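You operate a simulated robot arm through the tools that you are given. There is no shell and no other tool.

Carry out the task below with a simulated robot arm. There is one attempt and no reset: what you move stays moved.

TASK
Put things in order on the top of the wooden bench. At the end: the pink buffing pad stands on top of the brown bulb carton; the white wiping pad stands where the pink buffing pad stood; the red brush stands where the teal sanding pad stood; the teal sanding pad stands on top of the white mirror cover; whatever was shut is shut again. Leave all else as you found it, and nothing knocked over.

It is judged by the outcome, as a careful person would: the job done as asked, and still so three seconds after it is handed in. It fails if anything else is knocked over, pushed out of place, dropped, spilled or broken. Lids that push on must go on centred and level and be pressed home; caps that screw on are set level and turned clockwise until they are tight.

THE ROBOT
A 7-joint arm with a two-finger parallel gripper, fixed in place. Base frame: the origin is at the foot of the arm, x ahead of it, y to its left, z up; the work surface is at about z = 0. Units: m, degrees, N and s.
With the tool pointing down near the work surface it reaches from about 0.24 to 0.62 m from the base axis. Its first joint turns from -66.0 to 66.0 degrees. Payload 2.6 kg.
The tool frame sits at the grasp point between the pads (the TCP): z along the fingers, y along the line on which they close. The tips reach 0.03 m beyond it. Largest opening 0.094 m; finger width 0.028, thickness 0.01; the body of the gripper, 0.05 by 0.096 m, starts 0.055 m behind the TCP.
Orientation is that of the tool frame in the base frame, as [roll, pitch, yaw] about the fixed x, y, z axes, in that order (R = Rz(yaw) Ry(pitch) Rx(roll)). With the fingers straight down and closing along the base's y, the tool's x points along the base's -x, its y along +y and its z along -z.

THE INTERFACE
- The arm moves only by the tool nudge_tool. Its argument "plan" is a list of rows, each an object (a shift or turn left out is 0, a gripper value left out holds the last) with "delta_pos": the shift along the tool's x, y, z in m, a list of three; "rotation": the turn, a rotation vector about the tool's x, y, z in degrees, a list of three; "hand": the gripper command, from -1 (shut) to 1 (fully open), values between in proportion. In form: [{"delta_pos": [tx, ty, tz], "rotation": [wx, wy, wz], "hand": hand}, ...]. A call has 1 to 20 rows; each row shifts and turns the commanded pose from where the row before left it, along the tool's axes as they then stand. Rows are played at 5 a second. More than 0.05 m and 8.6 degrees between two rows, or a gripper value outside its range, and nothing of the call is played. A pose out of reach is approached as far as the arm can. The call stops where the force on the tool passes 40 N (or 10 N more than at its start, if that is more) or the arm is blocked; 0.2 s more then pass. The fingers move at their own pace (about 0.072 m/s each) and stop on an object; they squeeze with about 25 N. The grip force told is the motor's: it shows also when the fingers shut on nothing. Time passes only in rows, and 0.2 s behind the last, so rows that do not move let the fingers close. It gives the time, the measured TCP pose, the force on the tool (base axes), the opening and the grip force at its end, in the units of the frame above (readings bear some noise), with the torque about the TCP (base axes, N m) and any sound that the robot's microphone picked up, and new pictures: "views" is both (left out), scene, wrist or none.
- Cameras (640 x 400 px; columns grow to the right, rows downward): "scene" is fixed at [0.0304, 0.4309, 0.5578]; the picture's right is [-0.81, -0.58, 0.00], its down [-0.37, 0.52, -0.77] and it looks along [0.45, -0.63, -0.64] (base axes); focal length 319 px, centre (320, 200). "wrist" rides on the gripper at [0.076, 0.014, -0.103] in the tool frame; the picture's right is [-0.18, 0.98, 0.00], its down [-0.75, -0.14, -0.64] and it looks along [-0.63, -0.12, 0.77] (tool axes); focal length 243 px, centre (320, 200). There is no depth. A picture from a camera that has moved, and an enlarged one, comes with that camera's place and axes in the base frame and with its lens.
- close_up(camera, box): a new picture of the part [left, top, right, bottom] of that camera's present view, enlarged. It takes no simulated time.
- job_done(): hands the job in; it is judged then, once.

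Places have to be worked out from the pictures, the camera data and where the tool is seen. Open the gripper and draw the arm clear of the work before you hand the job in, unless the task says otherwise.

The tools are called as name(argument=value, ...) on one line, values as JSON. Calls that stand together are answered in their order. nudge_tool: Moves the arm, as the interface text tells. Its arguments: {"type":"object","properties":{"plan":{"type":"array","items":{"type":"object","properties":{"delta_pos":{"type":"array","items":{"type":"number"}},"rotation":{"type":"array","items":{"type":"number"}},"hand":{"type":"number"}}}},"views":{"type":"string","enum":["both","scene","wrist","none"]}},"required":["plan"]} The other tools are called the same way: close_up (camera, box) takes an enlarged picture of a part of a camera's view; job_done () hands the job in.

At the start:

```text
t: 0.0
tcp_pos: [0.4382, 0.0402, 0.2789]
tool_rot: [180.0, 0.1, 180.0]
ft_force: [-0.5, -0.2, 0.0]
wrist_torque: [-0.01, -0.03, -0.01]
opening: 0.094
gripper_force: 0.2
```

scene: 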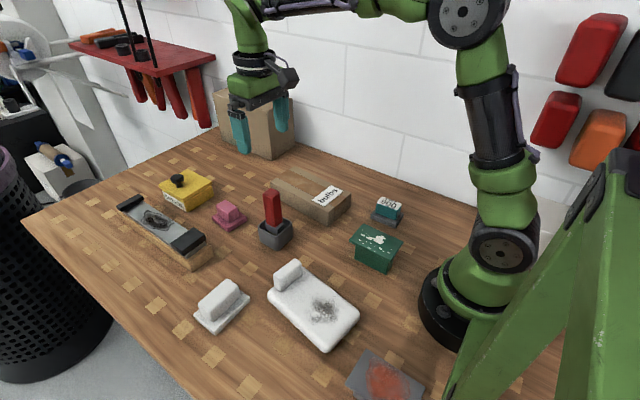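
wrist: 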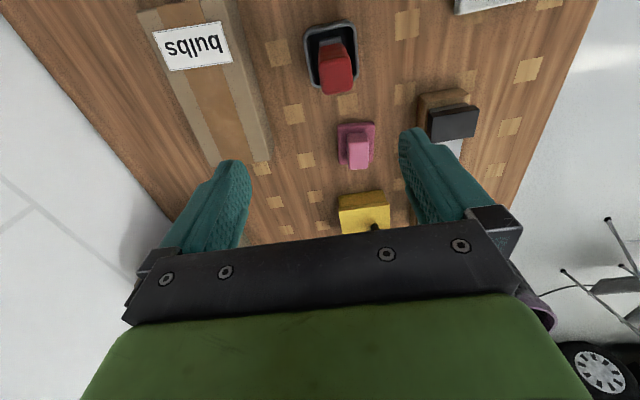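

I start by looking closer at the scene picture to identify each object before moving anything.

close_up(camera="scene", box=[100, 150, 300, 275])

close_up(camera="scene", box=[240, 150, 440, 275])

close_up(camera="scene", box=[180, 240, 436, 400])

```text
3.20 times, centred on (200, 212) of scene
camera zoom: at [0.0304, 0.4309, 0.5578], right [-0.81, -0.58, 0.0], down [-0.37, 0.52, -0.77], along [0.45, -0.63, -0.64], focal length 1022 px, centre (704, 160)
```

zoom: 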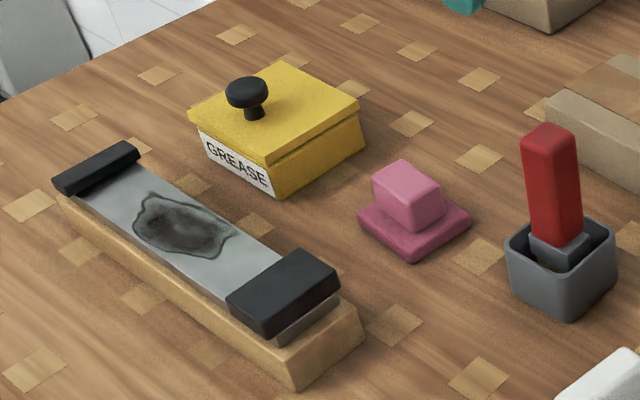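

```text
3.20 times, centred on (340, 212) of scene
camera zoom: at [0.0304, 0.4309, 0.5578], right [-0.81, -0.58, 0.0], down [-0.37, 0.52, -0.77], along [0.45, -0.63, -0.64], focal length 1022 px, centre (256, 160)
```

zoom: 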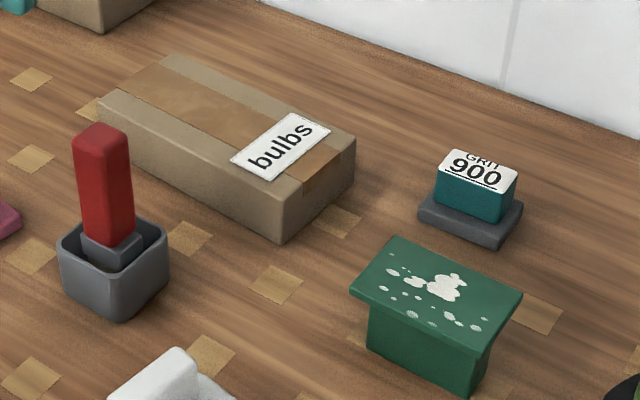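

```text
2.50 times, centred on (308, 320) of scene
camera zoom: at [0.0304, 0.4309, 0.5578], right [-0.81, -0.58, 0.0], down [-0.37, 0.52, -0.77], along [0.45, -0.63, -0.64], focal length 799 px, centre (350, -100)
```

zoom: 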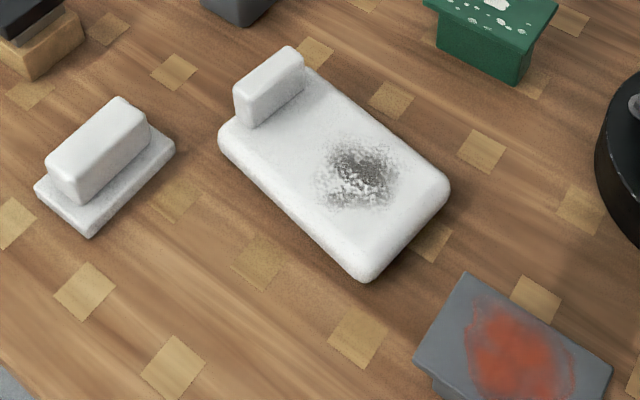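

The scene shows: pink pad near (0.56, 0.085), bulb carton about x 0.34–0.56, y −0.05…−0.14 (about 0.05 high), white wiping pad near (0.38, 0.26), the larger white mirror cover near (0.24, 0.16), the teal pad near (0.24, −0.165), and the red brush in its grey cup near (0.42, 0.06). I move above the pink pad with the hand open to refine its place with the wrist camera.

nudge_tool(plan=[{"delta_pos": [-0.03, 0.011, 0.0], "hand": 1}, {"delta_pos": [-0.03, 0.011, 0.02]}, {"delta_pos": [-0.03, 0.011, 0.03]}, {"delta_pos": [-0.022, 0.01, 0.03]}, {"delta_pos": [0, 0, 0.02]}, {"delta_pos": [0, 0, 0]}], views="both")

```text
t: 1.4
tcp_pos: [0.5515, 0.0842, 0.1769]
tool_rot: [180.0, -0.1, 179.9]
ft_force: [0.8, 0.7, -0.4]
wrist_torque: [-0.02, -0.01, 0.01]
opening: 0.094
gripper_force: 0.1
camera wrist: at [0.4745, 0.0989, 0.281], right [0.18, 0.98, 0.0], down [0.75, -0.14, 0.64], along [0.63, -0.12, -0.77], focal length 243 px, centre (320, 200)
```

scene: 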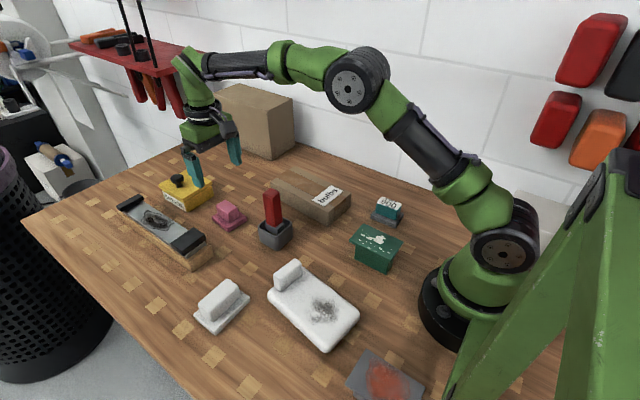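
wrist: 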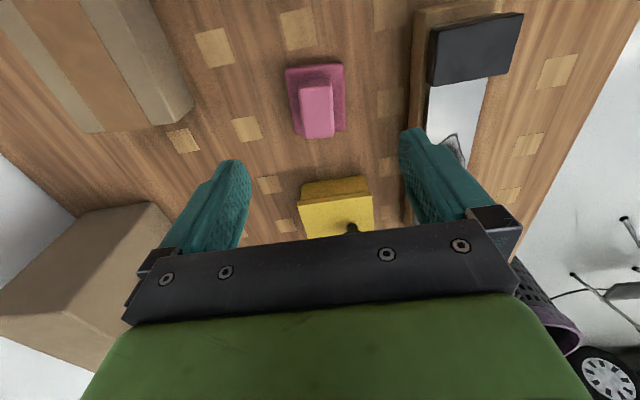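

The pink pad shows at around (316, 100) in the wrist picture; I zoom in to measure it, and to see the carton top.

close_up(camera="wrist", box=[256, 40, 384, 160])

close_up(camera="scene", box=[200, 190, 264, 240])

```text
3.33 times, centred on (320, 100) of wrist
camera zoom: at [0.4745, 0.0989, 0.281], right [0.18, 0.98, 0.0], down [0.75, -0.14, 0.64], along [0.63, -0.12, -0.77], focal length 809 px, centre (320, 533)
```

zoom: 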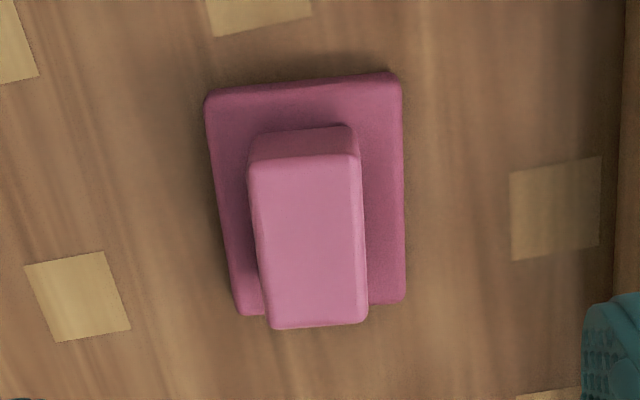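

```text
8.00 times, centred on (232, 215) of scene
camera zoom: at [0.0304, 0.4309, 0.5578], right [-0.81, -0.58, 0.0], down [-0.37, 0.52, -0.77], along [0.45, -0.63, -0.64], focal length 2555 px, centre (1024, 80)
```

zoom: 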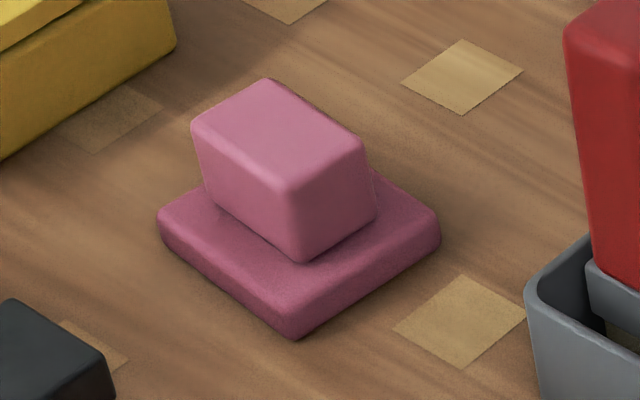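

The pink pad: centre about (0.5605, 0.081), long axis turned about −5.5° from base x, block 0.03 wide (y) with top at z≈0.045, base plate top ≈0.013. I align the tool's yaw with it and go down part way to check.

nudge_tool(plan=[{"delta_pos": [-0.0095, -0.003, 0.02], "rotation": [0, 0, 5.5], "hand": 1}, {"delta_pos": [0, 0, 0.03]}, {"delta_pos": [0, 0, 0.03]}, {"delta_pos": [0, 0, 0]}], views="both")

```text
t: 2.4
tcp_pos: [0.5606, 0.0827, 0.0978]
tool_rot: [180.0, -0.1, 174.5]
ft_force: [0.4, -0.8, 0.1]
wrist_torque: [0.01, 0.01, -0.01]
opening: 0.0943
gripper_force: 0.1
camera wrist: at [0.4856, 0.1032, 0.2018], right [0.28, 0.96, 0.0], down [0.74, -0.21, 0.64], along [0.62, -0.18, -0.77], focal length 243 px, centre (320, 200)
```

scene: 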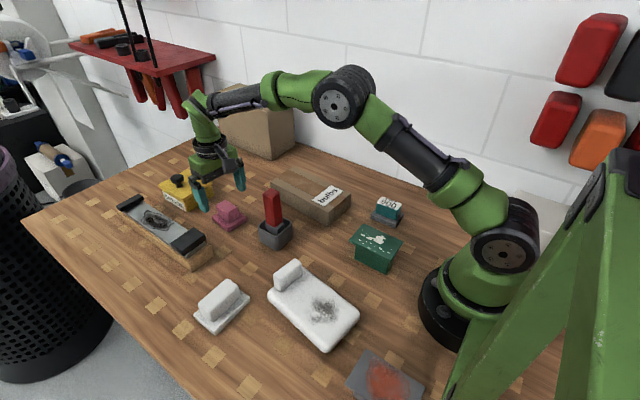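
wrist: 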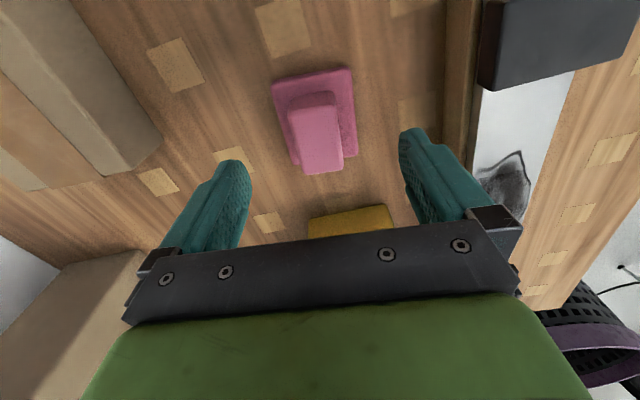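

The block top is measured at (0.559, 0.081), right under the tool. I go down to z≈0.047 and close on the block.

nudge_tool(plan=[{"delta_pos": [0, -0.0015, 0.02], "hand": 1}, {"delta_pos": [0, 0, 0.02]}, {"delta_pos": [0, 0, 0.011]}, {"delta_pos": [0, 0, 0]}, {"hand": -1}, {"hand": -1}, {"hand": -1}, {"hand": -1}, {"hand": -1}], views="both")

```text
t: 4.4
tcp_pos: [0.5597, 0.0788, 0.0477]
tool_rot: [179.9, 0.0, 174.5]
ft_force: [1.0, 0.3, 0.5]
wrist_torque: [-0.03, 0.02, 0.0]
opening: 0.0356
gripper_force: 25.3
camera wrist: at [0.485, 0.1013, 0.1508], right [0.28, 0.96, 0.0], down [0.74, -0.21, 0.64], along [0.62, -0.18, -0.77], focal length 243 px, centre (320, 200)
```

scene: 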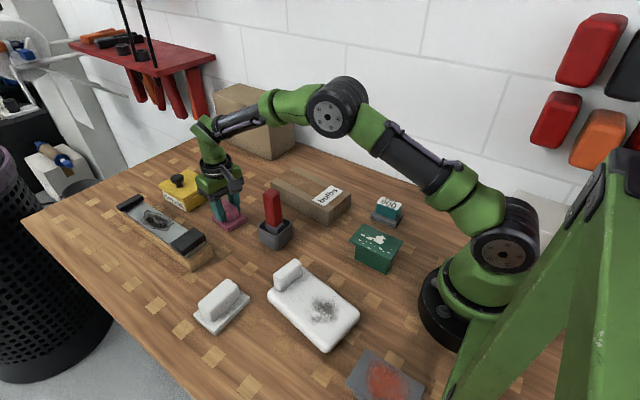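
wrist: 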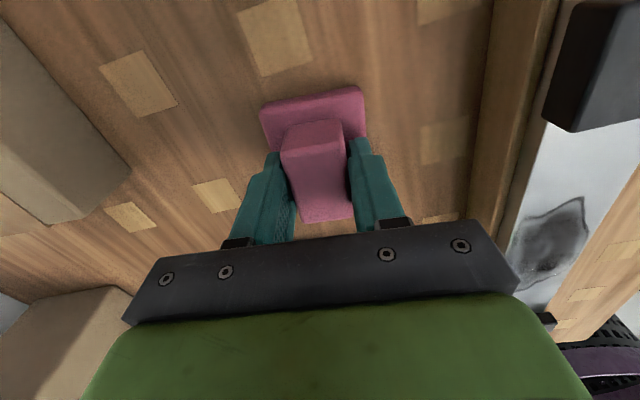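

The pad is gripped (opening 0.0356, 25 N). From the scene view the carton top's corners give a centre of about (0.439, −0.097), yaw ≈ −4.5°, top z ≈ 0.049. I lift the pad well above everything and carry it over the carton.

nudge_tool(plan=[{"delta_pos": [0, 0, -0.01], "hand": -1}, {"delta_pos": [0, 0, -0.02]}, {"delta_pos": [0, 0, -0.03]}, {"delta_pos": [0, 0, -0.03]}, {"delta_pos": [0, 0, -0.03]}, {"delta_pos": [0.013, -0.0233, 0]}, {"delta_pos": [0.013, -0.0233, 0]}, {"delta_pos": [0.013, -0.0233, 0]}, {"delta_pos": [0.013, -0.0233, 0]}, {"delta_pos": [0.013, -0.0234, 0]}, {"delta_pos": [0.013, -0.0234, 0]}, {"delta_pos": [0.0125, -0.0234, 0]}, {"delta_pos": [0.0125, -0.0234, 0], "rotation": [0, 0, -1]}, {"delta_pos": [0, 0, 0]}], views="both")

```text
t: 7.4
tcp_pos: [0.4399, -0.0953, 0.1663]
tool_rot: [-179.9, 0.0, 175.6]
ft_force: [-0.3, -0.1, 0.2]
wrist_torque: [-0.02, 0.0, 0.02]
opening: 0.0355
gripper_force: 24.8
camera wrist: at [0.3645, -0.0747, 0.2702], right [0.26, 0.97, 0.0], down [0.74, -0.2, 0.64], along [0.62, -0.17, -0.77], focal length 243 px, centre (320, 200)
```

scene: 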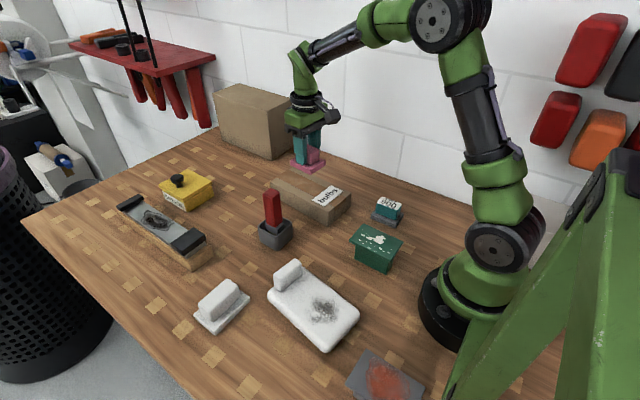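
wrist: 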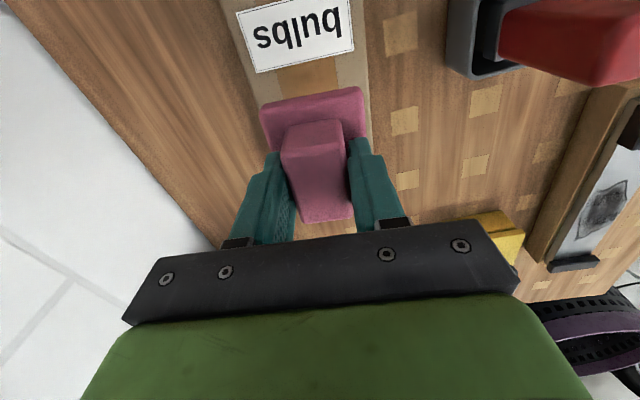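

The pad hangs over the carton. I zoom in to check its centring across the carton before lowering.

close_up(camera="wrist", box=[200, 0, 420, 138])

close_up(camera="scene", box=[240, 100, 400, 225])

```text
2.90 times, centred on (310, 69) of wrist
camera zoom: at [0.3645, -0.0747, 0.2702], right [0.26, 0.97, 0.0], down [0.74, -0.2, 0.64], along [0.62, -0.17, -0.77], focal length 703 px, centre (349, 580)
```

zoom: 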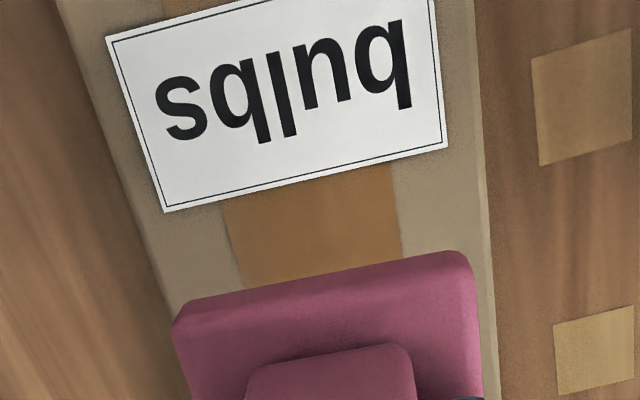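

```text
3.20 times, centred on (320, 162) of scene
camera zoom: at [0.0304, 0.4309, 0.5578], right [-0.81, -0.58, 0.0], down [-0.37, 0.52, -0.77], along [0.45, -0.63, -0.64], focal length 1022 px, centre (320, 320)
```

zoom: 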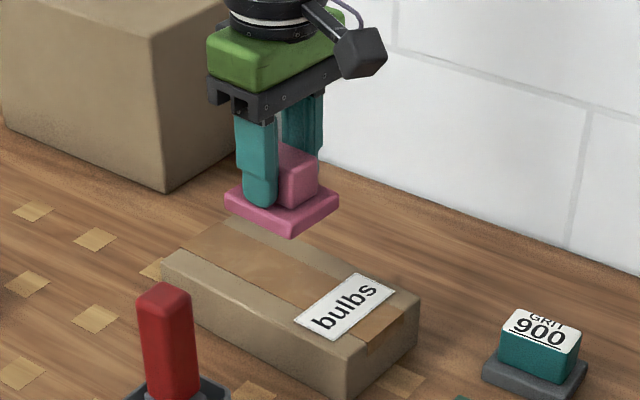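

It sits about 4 mm to the carton's left edge side; I shift −4 mm in y and lower to just above contact.

nudge_tool(plan=[{"delta_pos": [0, -0.004, 0.02], "hand": -1}, {"delta_pos": [0, 0, 0.02]}, {"delta_pos": [0, 0, 0.015]}, {"delta_pos": [0, 0, 0.008]}, {"delta_pos": [0, 0, 0]}], views="both")

```text
t: 8.6
tcp_pos: [0.4394, -0.1008, 0.1043]
tool_rot: [-180.0, 0.0, 175.6]
ft_force: [-0.2, 0.3, -0.5]
wrist_torque: [0.0, 0.02, 0.04]
opening: 0.0355
gripper_force: 25.0
camera wrist: at [0.3639, -0.0795, 0.2072], right [0.26, 0.97, 0.0], down [0.74, -0.2, 0.64], along [0.62, -0.17, -0.77], focal length 243 px, centre (320, 200)
```

scene: 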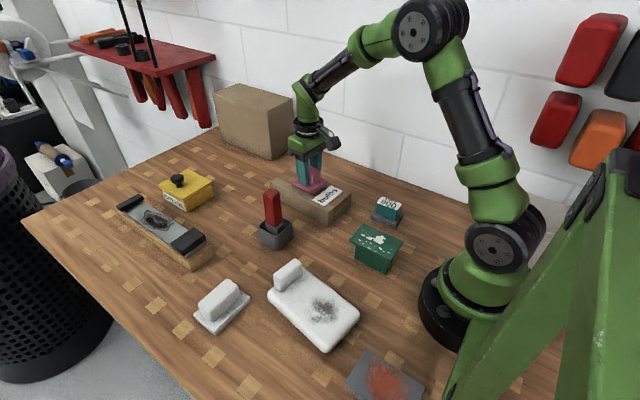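
wrist: 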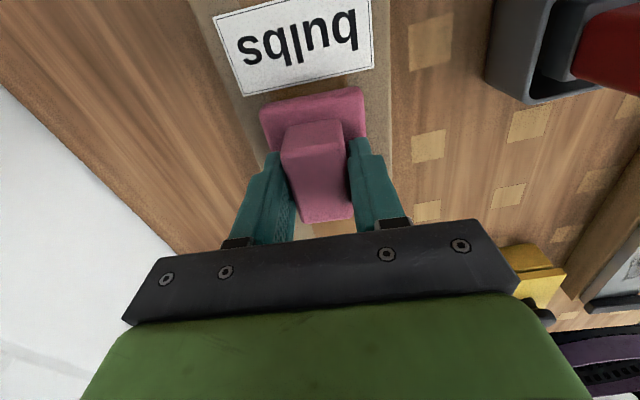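

No contact yet at z=0.104. I lower in small 2 mm steps toward the expected contact near 0.097 and watch the force.

nudge_tool(plan=[{"delta_pos": [0, 0, 0.002], "hand": -1}, {"delta_pos": [0, 0, 0.002]}, {"delta_pos": [0, 0, 0.001]}, {"delta_pos": [0, 0, 0]}], views="none")

close_up(camera="scene", box=[260, 140, 372, 228])

```text
t: 9.6
tcp_pos: [0.4397, -0.0994, 0.099]
tool_rot: [180.0, -0.1, 175.6]
ft_force: [-0.3, 0.0, -0.3]
wrist_torque: [0.0, -0.02, 0.0]
opening: 0.0355
gripper_force: 24.8
```

```text
4.55 times, centred on (316, 184) of scene
camera zoom: at [0.0304, 0.4309, 0.5578], right [-0.81, -0.58, 0.0], down [-0.37, 0.52, -0.77], along [0.45, -0.63, -0.64], focal length 1452 px, centre (338, 273)
```

zoom: 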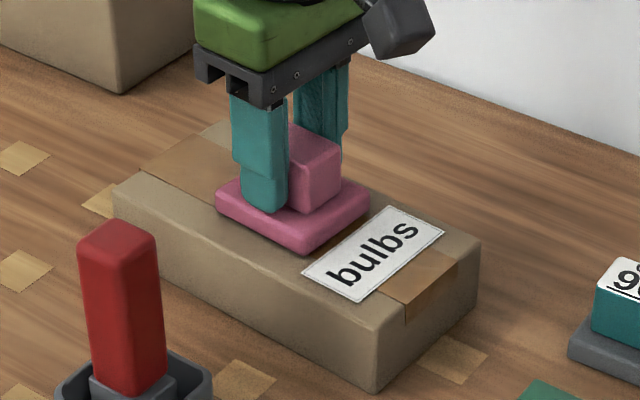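

Still no contact force at 0.099; I continue down in 1 mm steps.

nudge_tool(plan=[{"delta_pos": [0, 0, 0.001], "hand": -1}, {"delta_pos": [0, 0, 0.001]}, {"delta_pos": [0, 0, 0]}], views="none")

```text
t: 10.4
tcp_pos: [0.438, -0.0992, 0.097]
tool_rot: [-179.9, 0.1, 175.5]
ft_force: [-0.2, 1.1, 3.1]
wrist_torque: [-0.02, 0.07, 0.01]
opening: 0.0355
gripper_force: 24.9
```

Contact at z≈0.097 (3 N up). I open the hand and raise the tool straight up.

nudge_tool(plan=[{"hand": -0.1}, {"hand": 0.3}, {"hand": 1}, {"hand": 1}, {"delta_pos": [0, 0, -0.01]}, {"delta_pos": [0, 0, -0.03]}, {"delta_pos": [0, 0, -0.03]}, {"delta_pos": [0, 0, -0.03]}, {"delta_pos": [0, 0, 0]}], views="both")

```text
t: 12.4
tcp_pos: [0.4404, -0.1014, 0.1984]
tool_rot: [-180.0, 0.0, 175.6]
ft_force: [-0.1, 0.6, 0.4]
wrist_torque: [-0.01, 0.02, -0.02]
opening: 0.0938
gripper_force: 0.1
camera wrist: at [0.3652, -0.0802, 0.3009], right [0.26, 0.97, 0.0], down [0.74, -0.2, 0.64], along [0.62, -0.17, -0.77], focal length 243 px, centre (320, 200)
```

scene: 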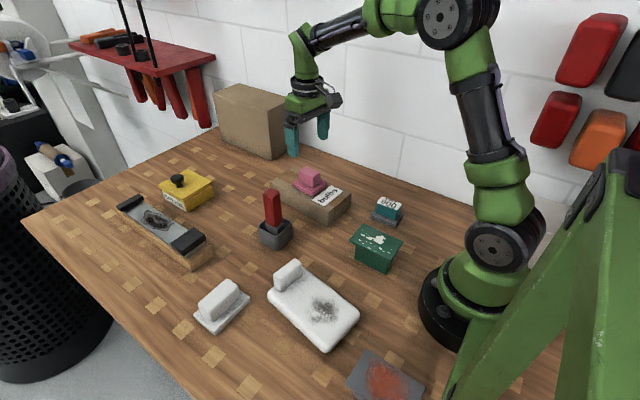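
wrist: 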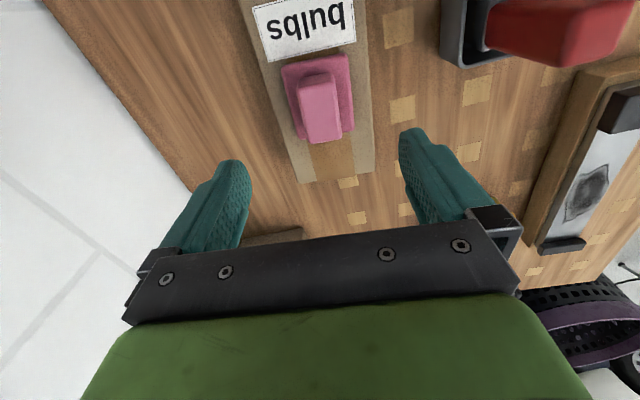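

The pink pad stands centred on the carton. Next the white wiping pad: I go up to z≈0.24, square the yaw, and travel over to about (0.37, 0.262) to look at it.

nudge_tool(plan=[{"delta_pos": [0, 0, -0.04], "rotation": [0, 0, -4.4], "hand": 1}, {"delta_pos": [0.007, 0.0363, 0]}, {"delta_pos": [0.007, 0.0363, 0]}, {"delta_pos": [0.007, 0.0363, 0]}, {"delta_pos": [0.007, 0.0363, 0]}, {"delta_pos": [0.007, 0.0363, 0]}, {"delta_pos": [0.007, 0.0363, 0]}, {"delta_pos": [0.007, 0.0363, 0]}, {"delta_pos": [0.007, 0.0363, 0]}, {"delta_pos": [0.007, 0.0363, 0.02]}, {"delta_pos": [0.007, 0.0363, 0.02]}, {"delta_pos": [0, 0, 0.02]}, {"delta_pos": [0, 0, 0]}], views="both")

```text
t: 15.2
tcp_pos: [0.37, 0.2642, 0.1763]
tool_rot: [-180.0, 0.0, 179.8]
ft_force: [0.2, 0.8, -0.5]
wrist_torque: [0.0, 0.0, 0.03]
opening: 0.0942
gripper_force: 0.0
camera wrist: at [0.2931, 0.2777, 0.2796], right [0.19, 0.98, 0.0], down [0.75, -0.14, 0.64], along [0.63, -0.12, -0.77], focal length 243 px, centre (320, 200)
```

scene: 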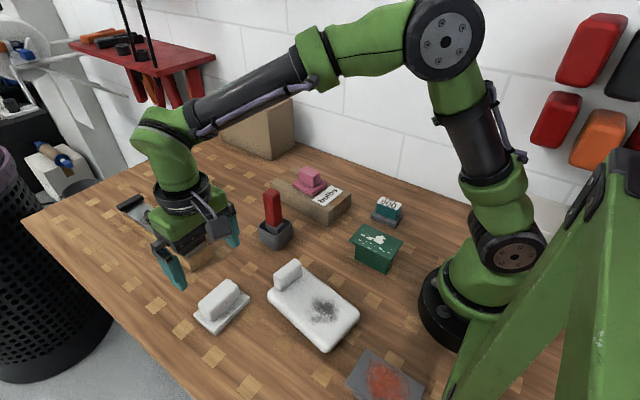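
wrist: 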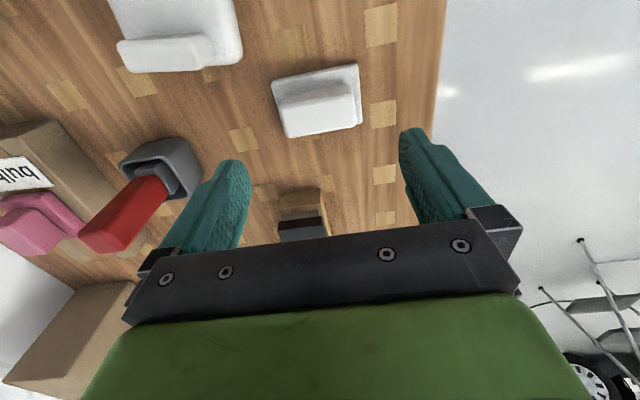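

The white pad is at about (317, 100) in the wrist view. I zoom in to measure it.

close_up(camera="wrist", box=[256, 40, 384, 160])

close_up(camera="scene", box=[180, 265, 260, 340])

```text
3.33 times, centred on (320, 100) of wrist
camera zoom: at [0.2931, 0.2777, 0.2796], right [0.19, 0.98, 0.0], down [0.75, -0.14, 0.64], along [0.63, -0.12, -0.77], focal length 809 px, centre (320, 533)
```

zoom: 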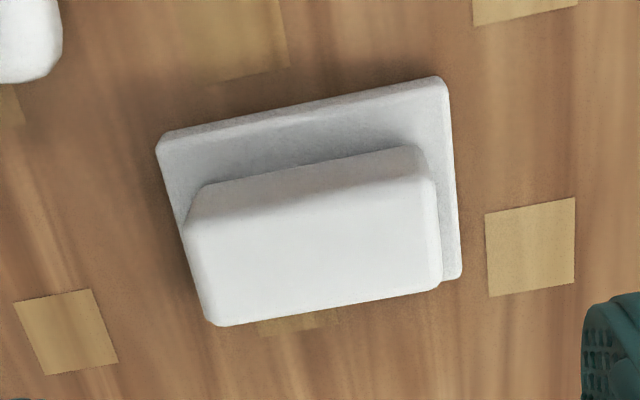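

```text
5.33 times, centred on (220, 302) of scene
camera zoom: at [0.0303, 0.4309, 0.5578], right [-0.81, -0.58, 0.0], down [-0.37, 0.52, -0.77], along [0.45, -0.63, -0.64], focal length 1704 px, centre (853, -347)
```

zoom: 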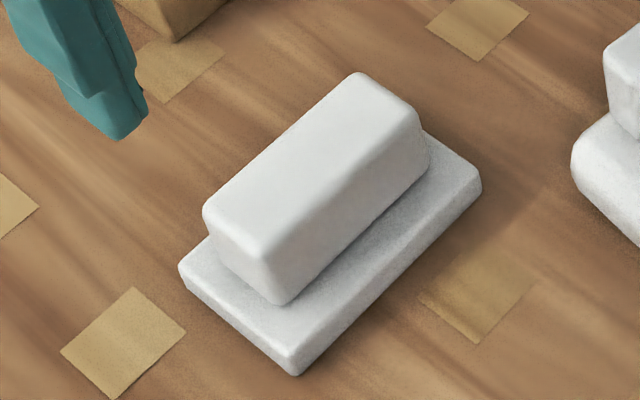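

The white pad: centre about (0.380, 0.261), nearly square to the base axes; handle block about 0.03 (x) by 0.07 (y), top z≈0.05. I'll grip it along y (fits in 0.094) and go down part way first.

nudge_tool(plan=[{"delta_pos": [-0.01, -0.0034, 0.03], "rotation": [0, 0, -0.8], "hand": 1}, {"delta_pos": [0, 0, 0.03]}, {"delta_pos": [0, 0, 0.025]}, {"delta_pos": [0, 0, 0]}], views="both")

```text
t: 16.2
tcp_pos: [0.3798, 0.2603, 0.0917]
tool_rot: [-180.0, 0.0, -179.1]
ft_force: [-0.6, 0.9, 0.2]
wrist_torque: [0.0, 0.03, 0.0]
opening: 0.0938
gripper_force: 0.1
camera wrist: at [0.3024, 0.2732, 0.1946], right [0.17, 0.99, 0.0], down [0.76, -0.13, 0.64], along [0.63, -0.11, -0.77], focal length 243 px, centre (320, 200)
```

scene: 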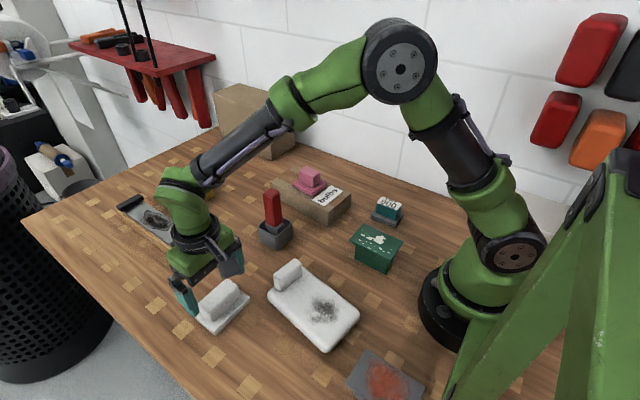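
wrist: 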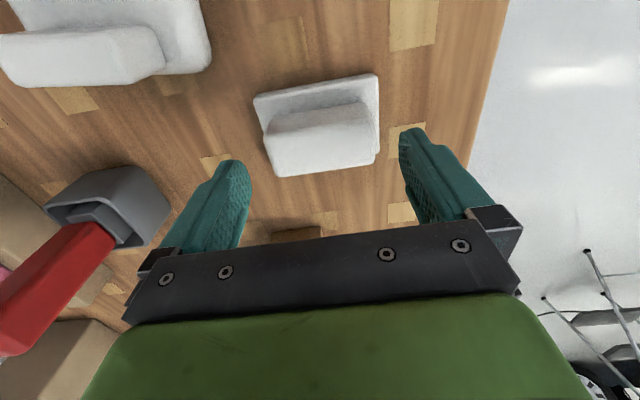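

The handle lies between the fingers. I lower to z≈0.048 and close.

nudge_tool(plan=[{"delta_pos": [0, 0.001, 0.02], "hand": 1}, {"delta_pos": [0, 0, 0.015]}, {"delta_pos": [0, 0, 0.008]}, {"delta_pos": [0, 0, 0]}, {"hand": 0}, {"hand": -1}, {"hand": -1}, {"hand": -1}, {"hand": -1}], views="both")

```text
t: 18.2
tcp_pos: [0.3795, 0.2607, 0.0497]
tool_rot: [180.0, -0.1, -179.2]
ft_force: [-0.8, 0.5, 0.4]
wrist_torque: [0.02, 0.04, -0.02]
opening: 0.0758
gripper_force: 25.3
camera wrist: at [0.3031, 0.274, 0.1521], right [0.17, 0.99, 0.0], down [0.76, -0.13, 0.64], along [0.63, -0.11, -0.77], focal length 243 px, centre (320, 200)
```

scene: 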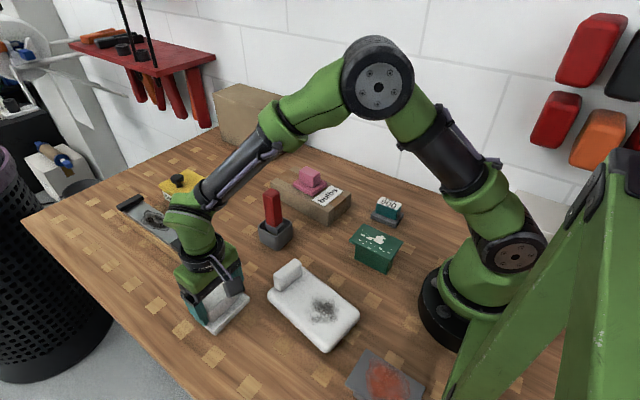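
wrist: 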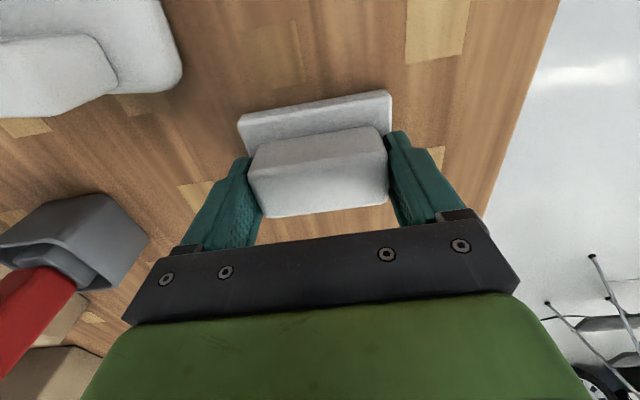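

The white pad is gripped (opening 0.0758). I lift it to z≈0.18 and carry it along a line clear of the brush to the pink pad's old place at (0.560, 0.080), turning by about −6° to match the old footprint.

nudge_tool(plan=[{"delta_pos": [0, 0, -0.01], "hand": -1}, {"delta_pos": [0, 0, -0.02]}, {"delta_pos": [0, 0, -0.03]}, {"delta_pos": [0, 0, -0.035]}, {"delta_pos": [0, 0, -0.035]}, {"delta_pos": [-0.0222, -0.0229, 0]}, {"delta_pos": [-0.0222, -0.0229, 0]}, {"delta_pos": [-0.0222, -0.0229, 0]}, {"delta_pos": [-0.0222, -0.0229, 0]}, {"delta_pos": [-0.0223, -0.0229, 0]}, {"delta_pos": [-0.0223, -0.0229, 0]}, {"delta_pos": [-0.0223, -0.0229, 0]}, {"delta_pos": [-0.0223, -0.0229, 0]}, {"rotation": [0, 0, 6.1]}, {"delta_pos": [0, 0, 0]}], views="both")

```text
t: 21.4
tcp_pos: [0.5594, 0.0804, 0.1794]
tool_rot: [180.0, 0.0, 174.7]
ft_force: [-0.7, -0.1, -0.7]
wrist_torque: [-0.03, -0.01, 0.0]
opening: 0.0756
gripper_force: 24.6
camera wrist: at [0.4852, 0.1015, 0.2824], right [0.28, 0.96, 0.0], down [0.74, -0.21, 0.64], along [0.62, -0.18, -0.77], focal length 243 px, centre (320, 200)
```

scene: 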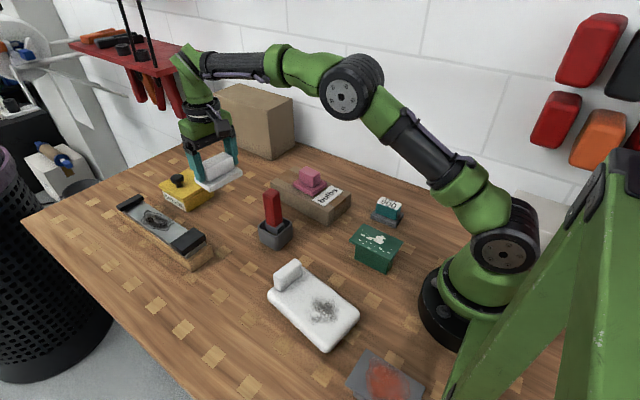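
wrist: 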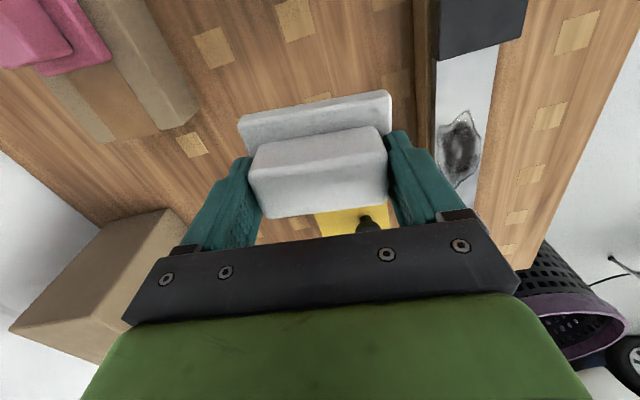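

Above the place with the neighbours clear; I lower to a few millimetres above contact.

nudge_tool(plan=[{"delta_pos": [0, 0, 0.03], "hand": -1}, {"delta_pos": [0, 0, 0.03]}, {"delta_pos": [0, 0, 0.03]}, {"delta_pos": [0, 0, 0.02]}, {"delta_pos": [0, 0, 0.012]}, {"delta_pos": [0, 0, 0.003]}, {"delta_pos": [0, 0, 0]}], views="both")

```text
t: 23.0
tcp_pos: [0.5603, 0.0785, 0.0537]
tool_rot: [180.0, -0.1, 174.6]
ft_force: [0.5, -0.2, 0.4]
wrist_torque: [-0.01, 0.0, 0.03]
opening: 0.0759
gripper_force: 24.6
camera wrist: at [0.4854, 0.1014, 0.1574], right [0.28, 0.96, 0.0], down [0.74, -0.21, 0.64], along [0.62, -0.18, -0.77], focal length 243 px, centre (320, 200)
```

scene: 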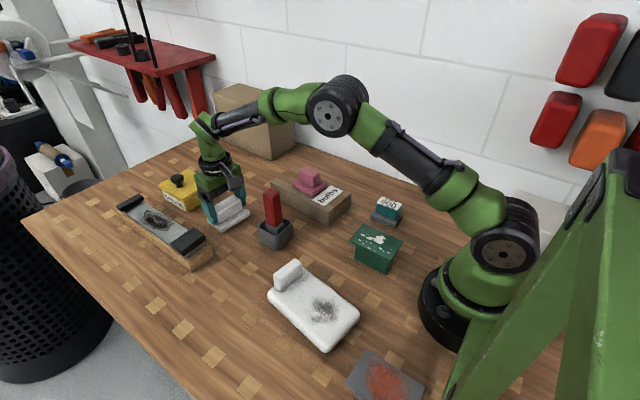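
wrist: 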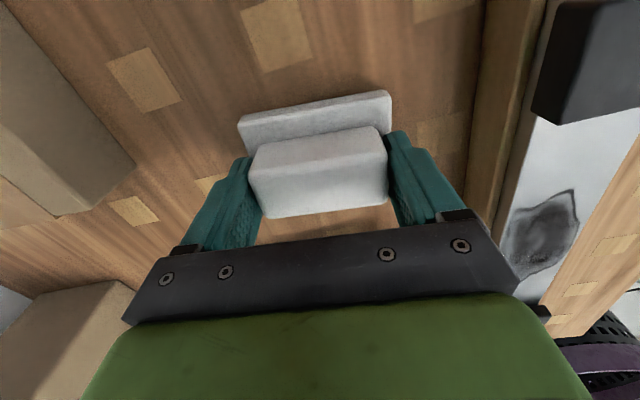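

The tool is at the same place as when I gripped the pink pad. I lower the last millimetres watching the force.

nudge_tool(plan=[{"delta_pos": [0, 0, 0.002], "hand": -1}, {"delta_pos": [0, 0, 0.001]}, {"delta_pos": [0, 0, 0.001]}, {"delta_pos": [0, 0, 0]}], views="none")

```text
t: 24.0
tcp_pos: [0.5612, 0.08, 0.0501]
tool_rot: [-180.0, 0.0, 174.7]
ft_force: [-0.8, 1.1, -0.6]
wrist_torque: [0.0, 0.0, 0.0]
opening: 0.0756
gripper_force: 24.9
```

No contact yet; two more 1 mm steps.

nudge_tool(plan=[{"delta_pos": [0, 0, 0.001], "hand": -1}, {"delta_pos": [0, 0, 0.0007]}, {"delta_pos": [0, 0, 0]}], views="none")

```text
t: 24.8
tcp_pos: [0.5613, 0.0801, 0.0482]
tool_rot: [-180.0, 0.1, 174.5]
ft_force: [-0.7, 0.0, 0.2]
wrist_torque: [0.03, 0.01, 0.01]
opening: 0.076
gripper_force: 24.8
```

Still no clear force; another small step.

nudge_tool(plan=[{"delta_pos": [0, 0, 0.0008], "hand": -1}, {"delta_pos": [0, 0, 0]}, {"delta_pos": [0, 0, 0]}], views="none")

close_up(camera="scene", box=[185, 165, 265, 240])

```text
t: 25.6
tcp_pos: [0.5605, 0.0801, 0.0481]
tool_rot: [180.0, 0.0, 174.6]
ft_force: [-2.6, -0.7, 6.9]
wrist_torque: [0.03, 0.17, -0.02]
opening: 0.0756
gripper_force: 25.4
```

```text
5.33 times, centred on (225, 202) of scene
camera zoom: at [0.0303, 0.4309, 0.5578], right [-0.81, -0.58, 0.0], down [-0.37, 0.52, -0.77], along [0.45, -0.63, -0.64], focal length 1704 px, centre (827, 187)
```

zoom: 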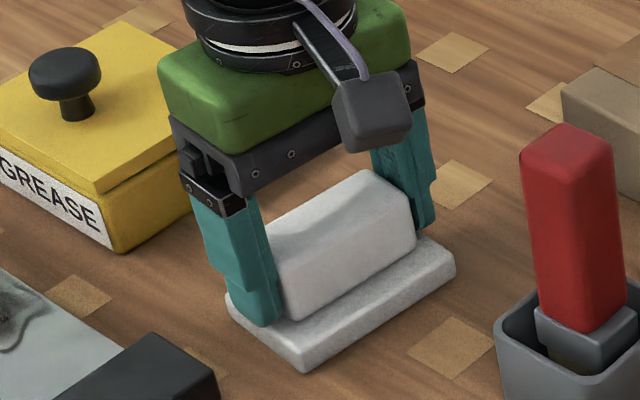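

Contact (about 7 N). The pad sits flat, so I release it and go straight up.

nudge_tool(plan=[{"hand": 0.75}, {"hand": 1}, {"hand": 1}, {"delta_pos": [0, 0, -0.01]}, {"delta_pos": [0, 0, -0.03]}, {"delta_pos": [0, 0, -0.03]}, {"delta_pos": [0, 0, -0.03]}, {"delta_pos": [0, 0, -0.03]}, {"delta_pos": [0, 0, 0]}], views="both")

```text
t: 27.6
tcp_pos: [0.5584, 0.0788, 0.1792]
tool_rot: [-180.0, 0.1, 174.7]
ft_force: [-0.4, -0.5, 0.3]
wrist_torque: [-0.01, 0.01, -0.02]
opening: 0.094
gripper_force: 0.1
camera wrist: at [0.4849, 0.101, 0.2816], right [0.27, 0.96, 0.0], down [0.74, -0.21, 0.64], along [0.62, -0.18, -0.77], focal length 243 px, centre (320, 200)
```

scene: 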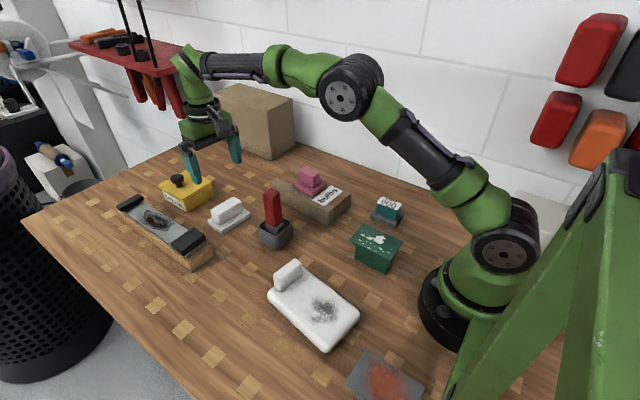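
wrist: 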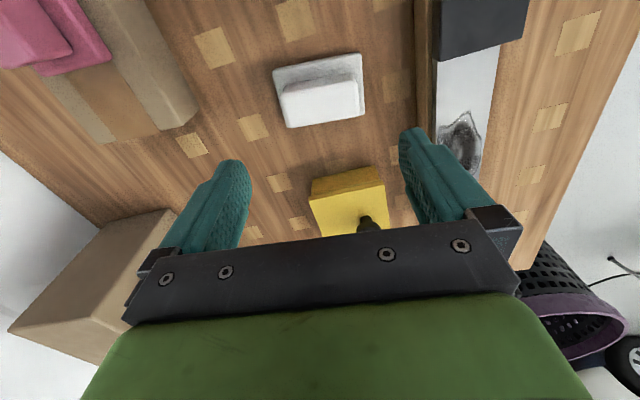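

The white pad stands in the pink pad's old place. Now the teal pad: I rise to z≈0.25, square the yaw and travel to above about (0.25, −0.165).

nudge_tool(plan=[{"delta_pos": [0, 0, -0.035], "rotation": [0, 0, -5.3], "hand": 1}, {"delta_pos": [0, 0, -0.035]}, {"delta_pos": [0.028, -0.0222, 0]}, {"delta_pos": [0.028, -0.0222, 0]}, {"delta_pos": [0.028, -0.0222, 0]}, {"delta_pos": [0.028, -0.0222, 0]}, {"delta_pos": [0.028, -0.0222, 0]}, {"delta_pos": [0.028, -0.0222, 0]}, {"delta_pos": [0.028, -0.0222, 0]}, {"delta_pos": [0.028, -0.0222, 0]}, {"delta_pos": [0.028, -0.0222, 0]}, {"delta_pos": [0.028, -0.0222, 0]}, {"delta_pos": [0.028, -0.0222, 0.03]}, {"delta_pos": [0, 0, 0.03]}, {"delta_pos": [0, 0, 0]}], views="both")

```text
t: 30.8
tcp_pos: [0.2508, -0.1644, 0.1866]
tool_rot: [180.0, -0.1, 179.9]
ft_force: [-0.3, -0.6, -0.1]
wrist_torque: [0.01, -0.03, -0.02]
opening: 0.0941
gripper_force: 0.0
camera wrist: at [0.1744, -0.1502, 0.2906], right [0.19, 0.98, 0.0], down [0.75, -0.14, 0.64], along [0.63, -0.12, -0.77], focal length 243 px, centre (320, 200)
```

scene: 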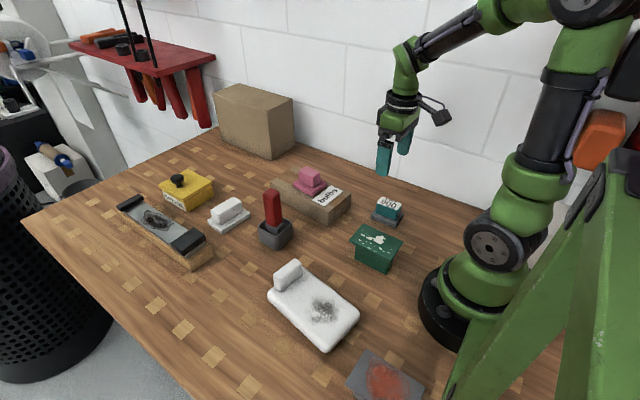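
wrist: 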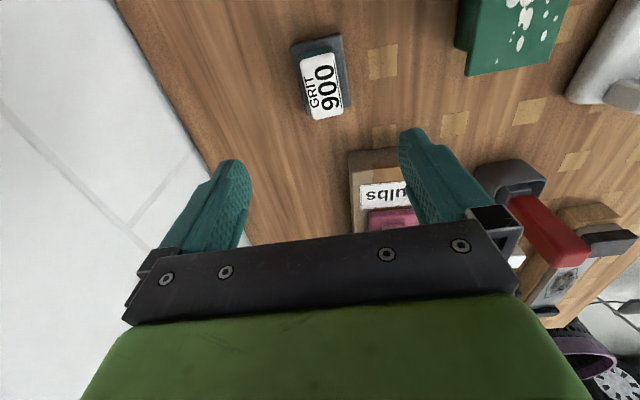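

I zoom in on the teal pad to measure its place and turn.

close_up(camera="wrist", box=[256, 20, 384, 140])

close_up(camera="scene", box=[350, 180, 430, 255])

```text
3.33 times, centred on (320, 80) of wrist
camera zoom: at [0.1744, -0.1502, 0.2906], right [0.19, 0.98, 0.0], down [0.75, -0.14, 0.64], along [0.63, -0.12, -0.77], focal length 809 px, centre (320, 600)
```

zoom: 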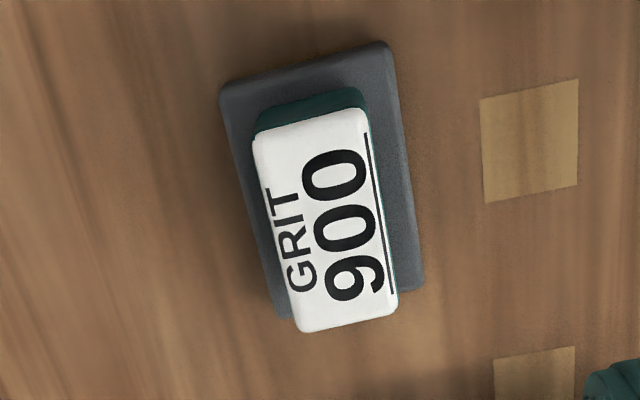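

```text
5.33 times, centred on (390, 218) of scene
camera zoom: at [0.0304, 0.4309, 0.5578], right [-0.81, -0.58, 0.0], down [-0.37, 0.52, -0.77], along [0.45, -0.63, -0.64], focal length 1704 px, centre (-53, 107)
```

zoom: 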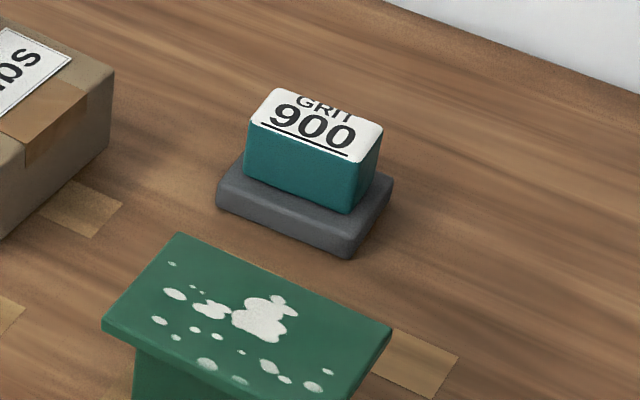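

Teal pad: centre about (0.2405, −0.1595), yaw ≈ +2°, block 0.03 (y) by 0.055 (x), top z≈0.0455. I align and descend part way.

nudge_tool(plan=[{"delta_pos": [0.0103, 0.0049, 0.03], "rotation": [0, 0, -2.1], "hand": 1}, {"delta_pos": [0, 0, 0.03]}, {"delta_pos": [0, 0, 0.03]}, {"delta_pos": [0, 0, 0]}], views="both")

```text
t: 31.8
tcp_pos: [0.2412, -0.159, 0.0967]
tool_rot: [180.0, 0.0, -178.1]
ft_force: [-0.6, -0.5, 1.4]
wrist_torque: [-0.01, 0.0, 0.03]
opening: 0.0942
gripper_force: 0.1
camera wrist: at [0.1644, -0.1475, 0.201], right [0.15, 0.99, 0.0], down [0.76, -0.11, 0.64], along [0.63, -0.1, -0.77], focal length 243 px, centre (320, 200)
```

scene: 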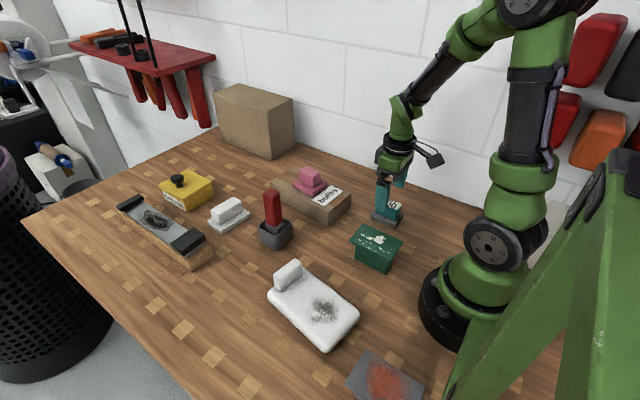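
wrist: 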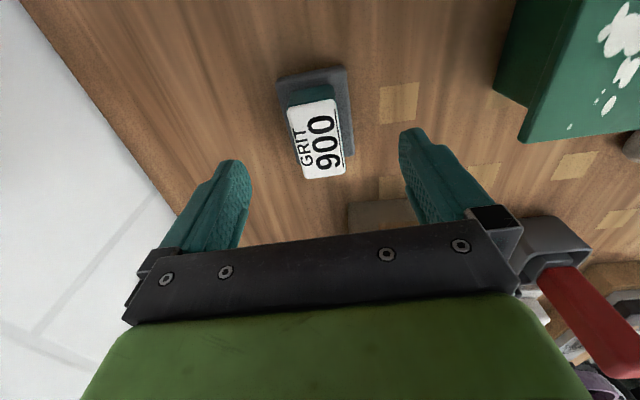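

Aligned with the block between the fingers. I descend to z≈0.048 and close.

nudge_tool(plan=[{"delta_pos": [0, -0.0005, 0.02], "hand": 1}, {"delta_pos": [0, 0, 0.018]}, {"delta_pos": [0, 0, 0.01]}, {"delta_pos": [0, 0, 0]}, {"hand": -1}, {"hand": -1}, {"hand": -1}, {"hand": -1}, {"hand": -1}], views="both")

```text
t: 33.8
tcp_pos: [0.2413, -0.16, 0.0497]
tool_rot: [180.0, 0.0, -178.0]
ft_force: [0.6, 0.4, -0.3]
wrist_torque: [0.01, 0.01, -0.01]
opening: 0.0355
gripper_force: 25.0
camera wrist: at [0.1643, -0.1479, 0.1531], right [0.15, 0.99, 0.0], down [0.76, -0.11, 0.64], along [0.63, -0.1, -0.77], focal length 243 px, centre (320, 200)
```

scene: 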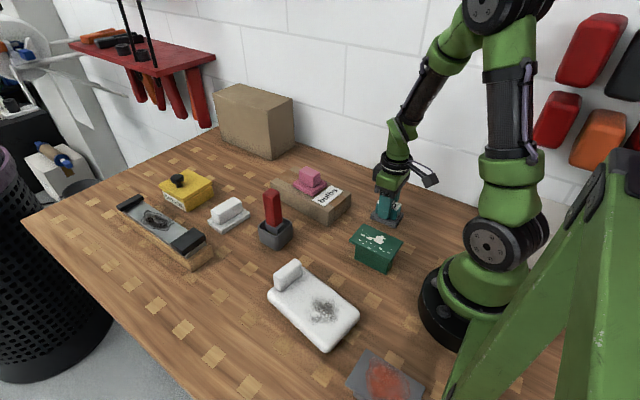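
wrist: 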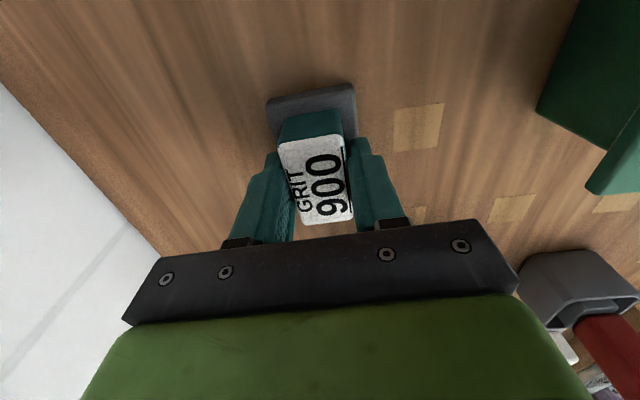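

The teal pad is gripped (opening 0.0355); its place was centre (0.241, −0.160). I lift it to z≈0.20 and carry it in an arc to over the mirror cover.

nudge_tool(plan=[{"delta_pos": [0, 0, -0.01], "hand": -1}, {"delta_pos": [0, 0, -0.02]}, {"delta_pos": [0, 0, -0.03]}, {"delta_pos": [0, 0, -0.03]}, {"delta_pos": [0, 0, -0.03]}, {"delta_pos": [0, 0, -0.03], "rotation": [0, 0, 2.0]}, {"delta_pos": [-0.019, 0.03, 0]}, {"delta_pos": [-0.02, 0.04, 0]}, {"delta_pos": [-0.015, 0.04, 0]}, {"delta_pos": [-0.005, 0.04, 0]}, {"delta_pos": [0, 0.04, 0]}, {"delta_pos": [0.005, 0.04, 0]}, {"delta_pos": [0.015, 0.04, 0]}, {"delta_pos": [0.025, 0.03, 0]}, {"delta_pos": [0.02, 0.02, 0]}, {"delta_pos": [0, 0, 0]}], views="both")

```text
t: 37.2
tcp_pos: [0.2344, 0.1597, 0.1988]
tool_rot: [180.0, 0.1, -179.9]
ft_force: [-0.2, -0.6, -0.5]
wrist_torque: [0.03, 0.01, -0.03]
opening: 0.0356
gripper_force: 25.2
camera wrist: at [0.158, 0.1748, 0.3033], right [0.18, 0.98, 0.0], down [0.75, -0.14, 0.64], along [0.63, -0.12, -0.77], focal length 243 px, centre (320, 200)
```

scene: 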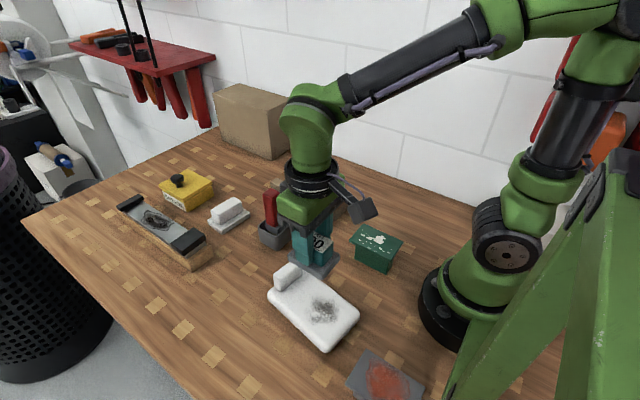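
wrist: 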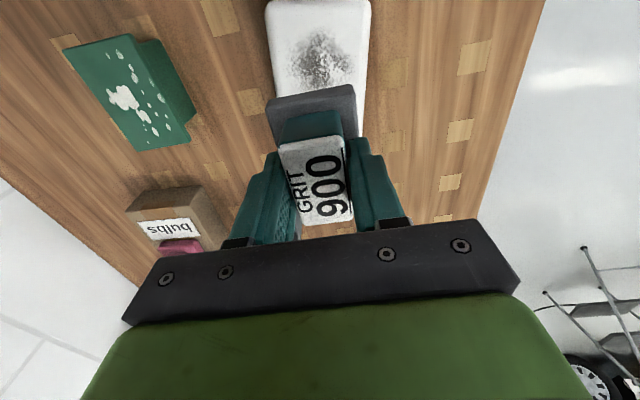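

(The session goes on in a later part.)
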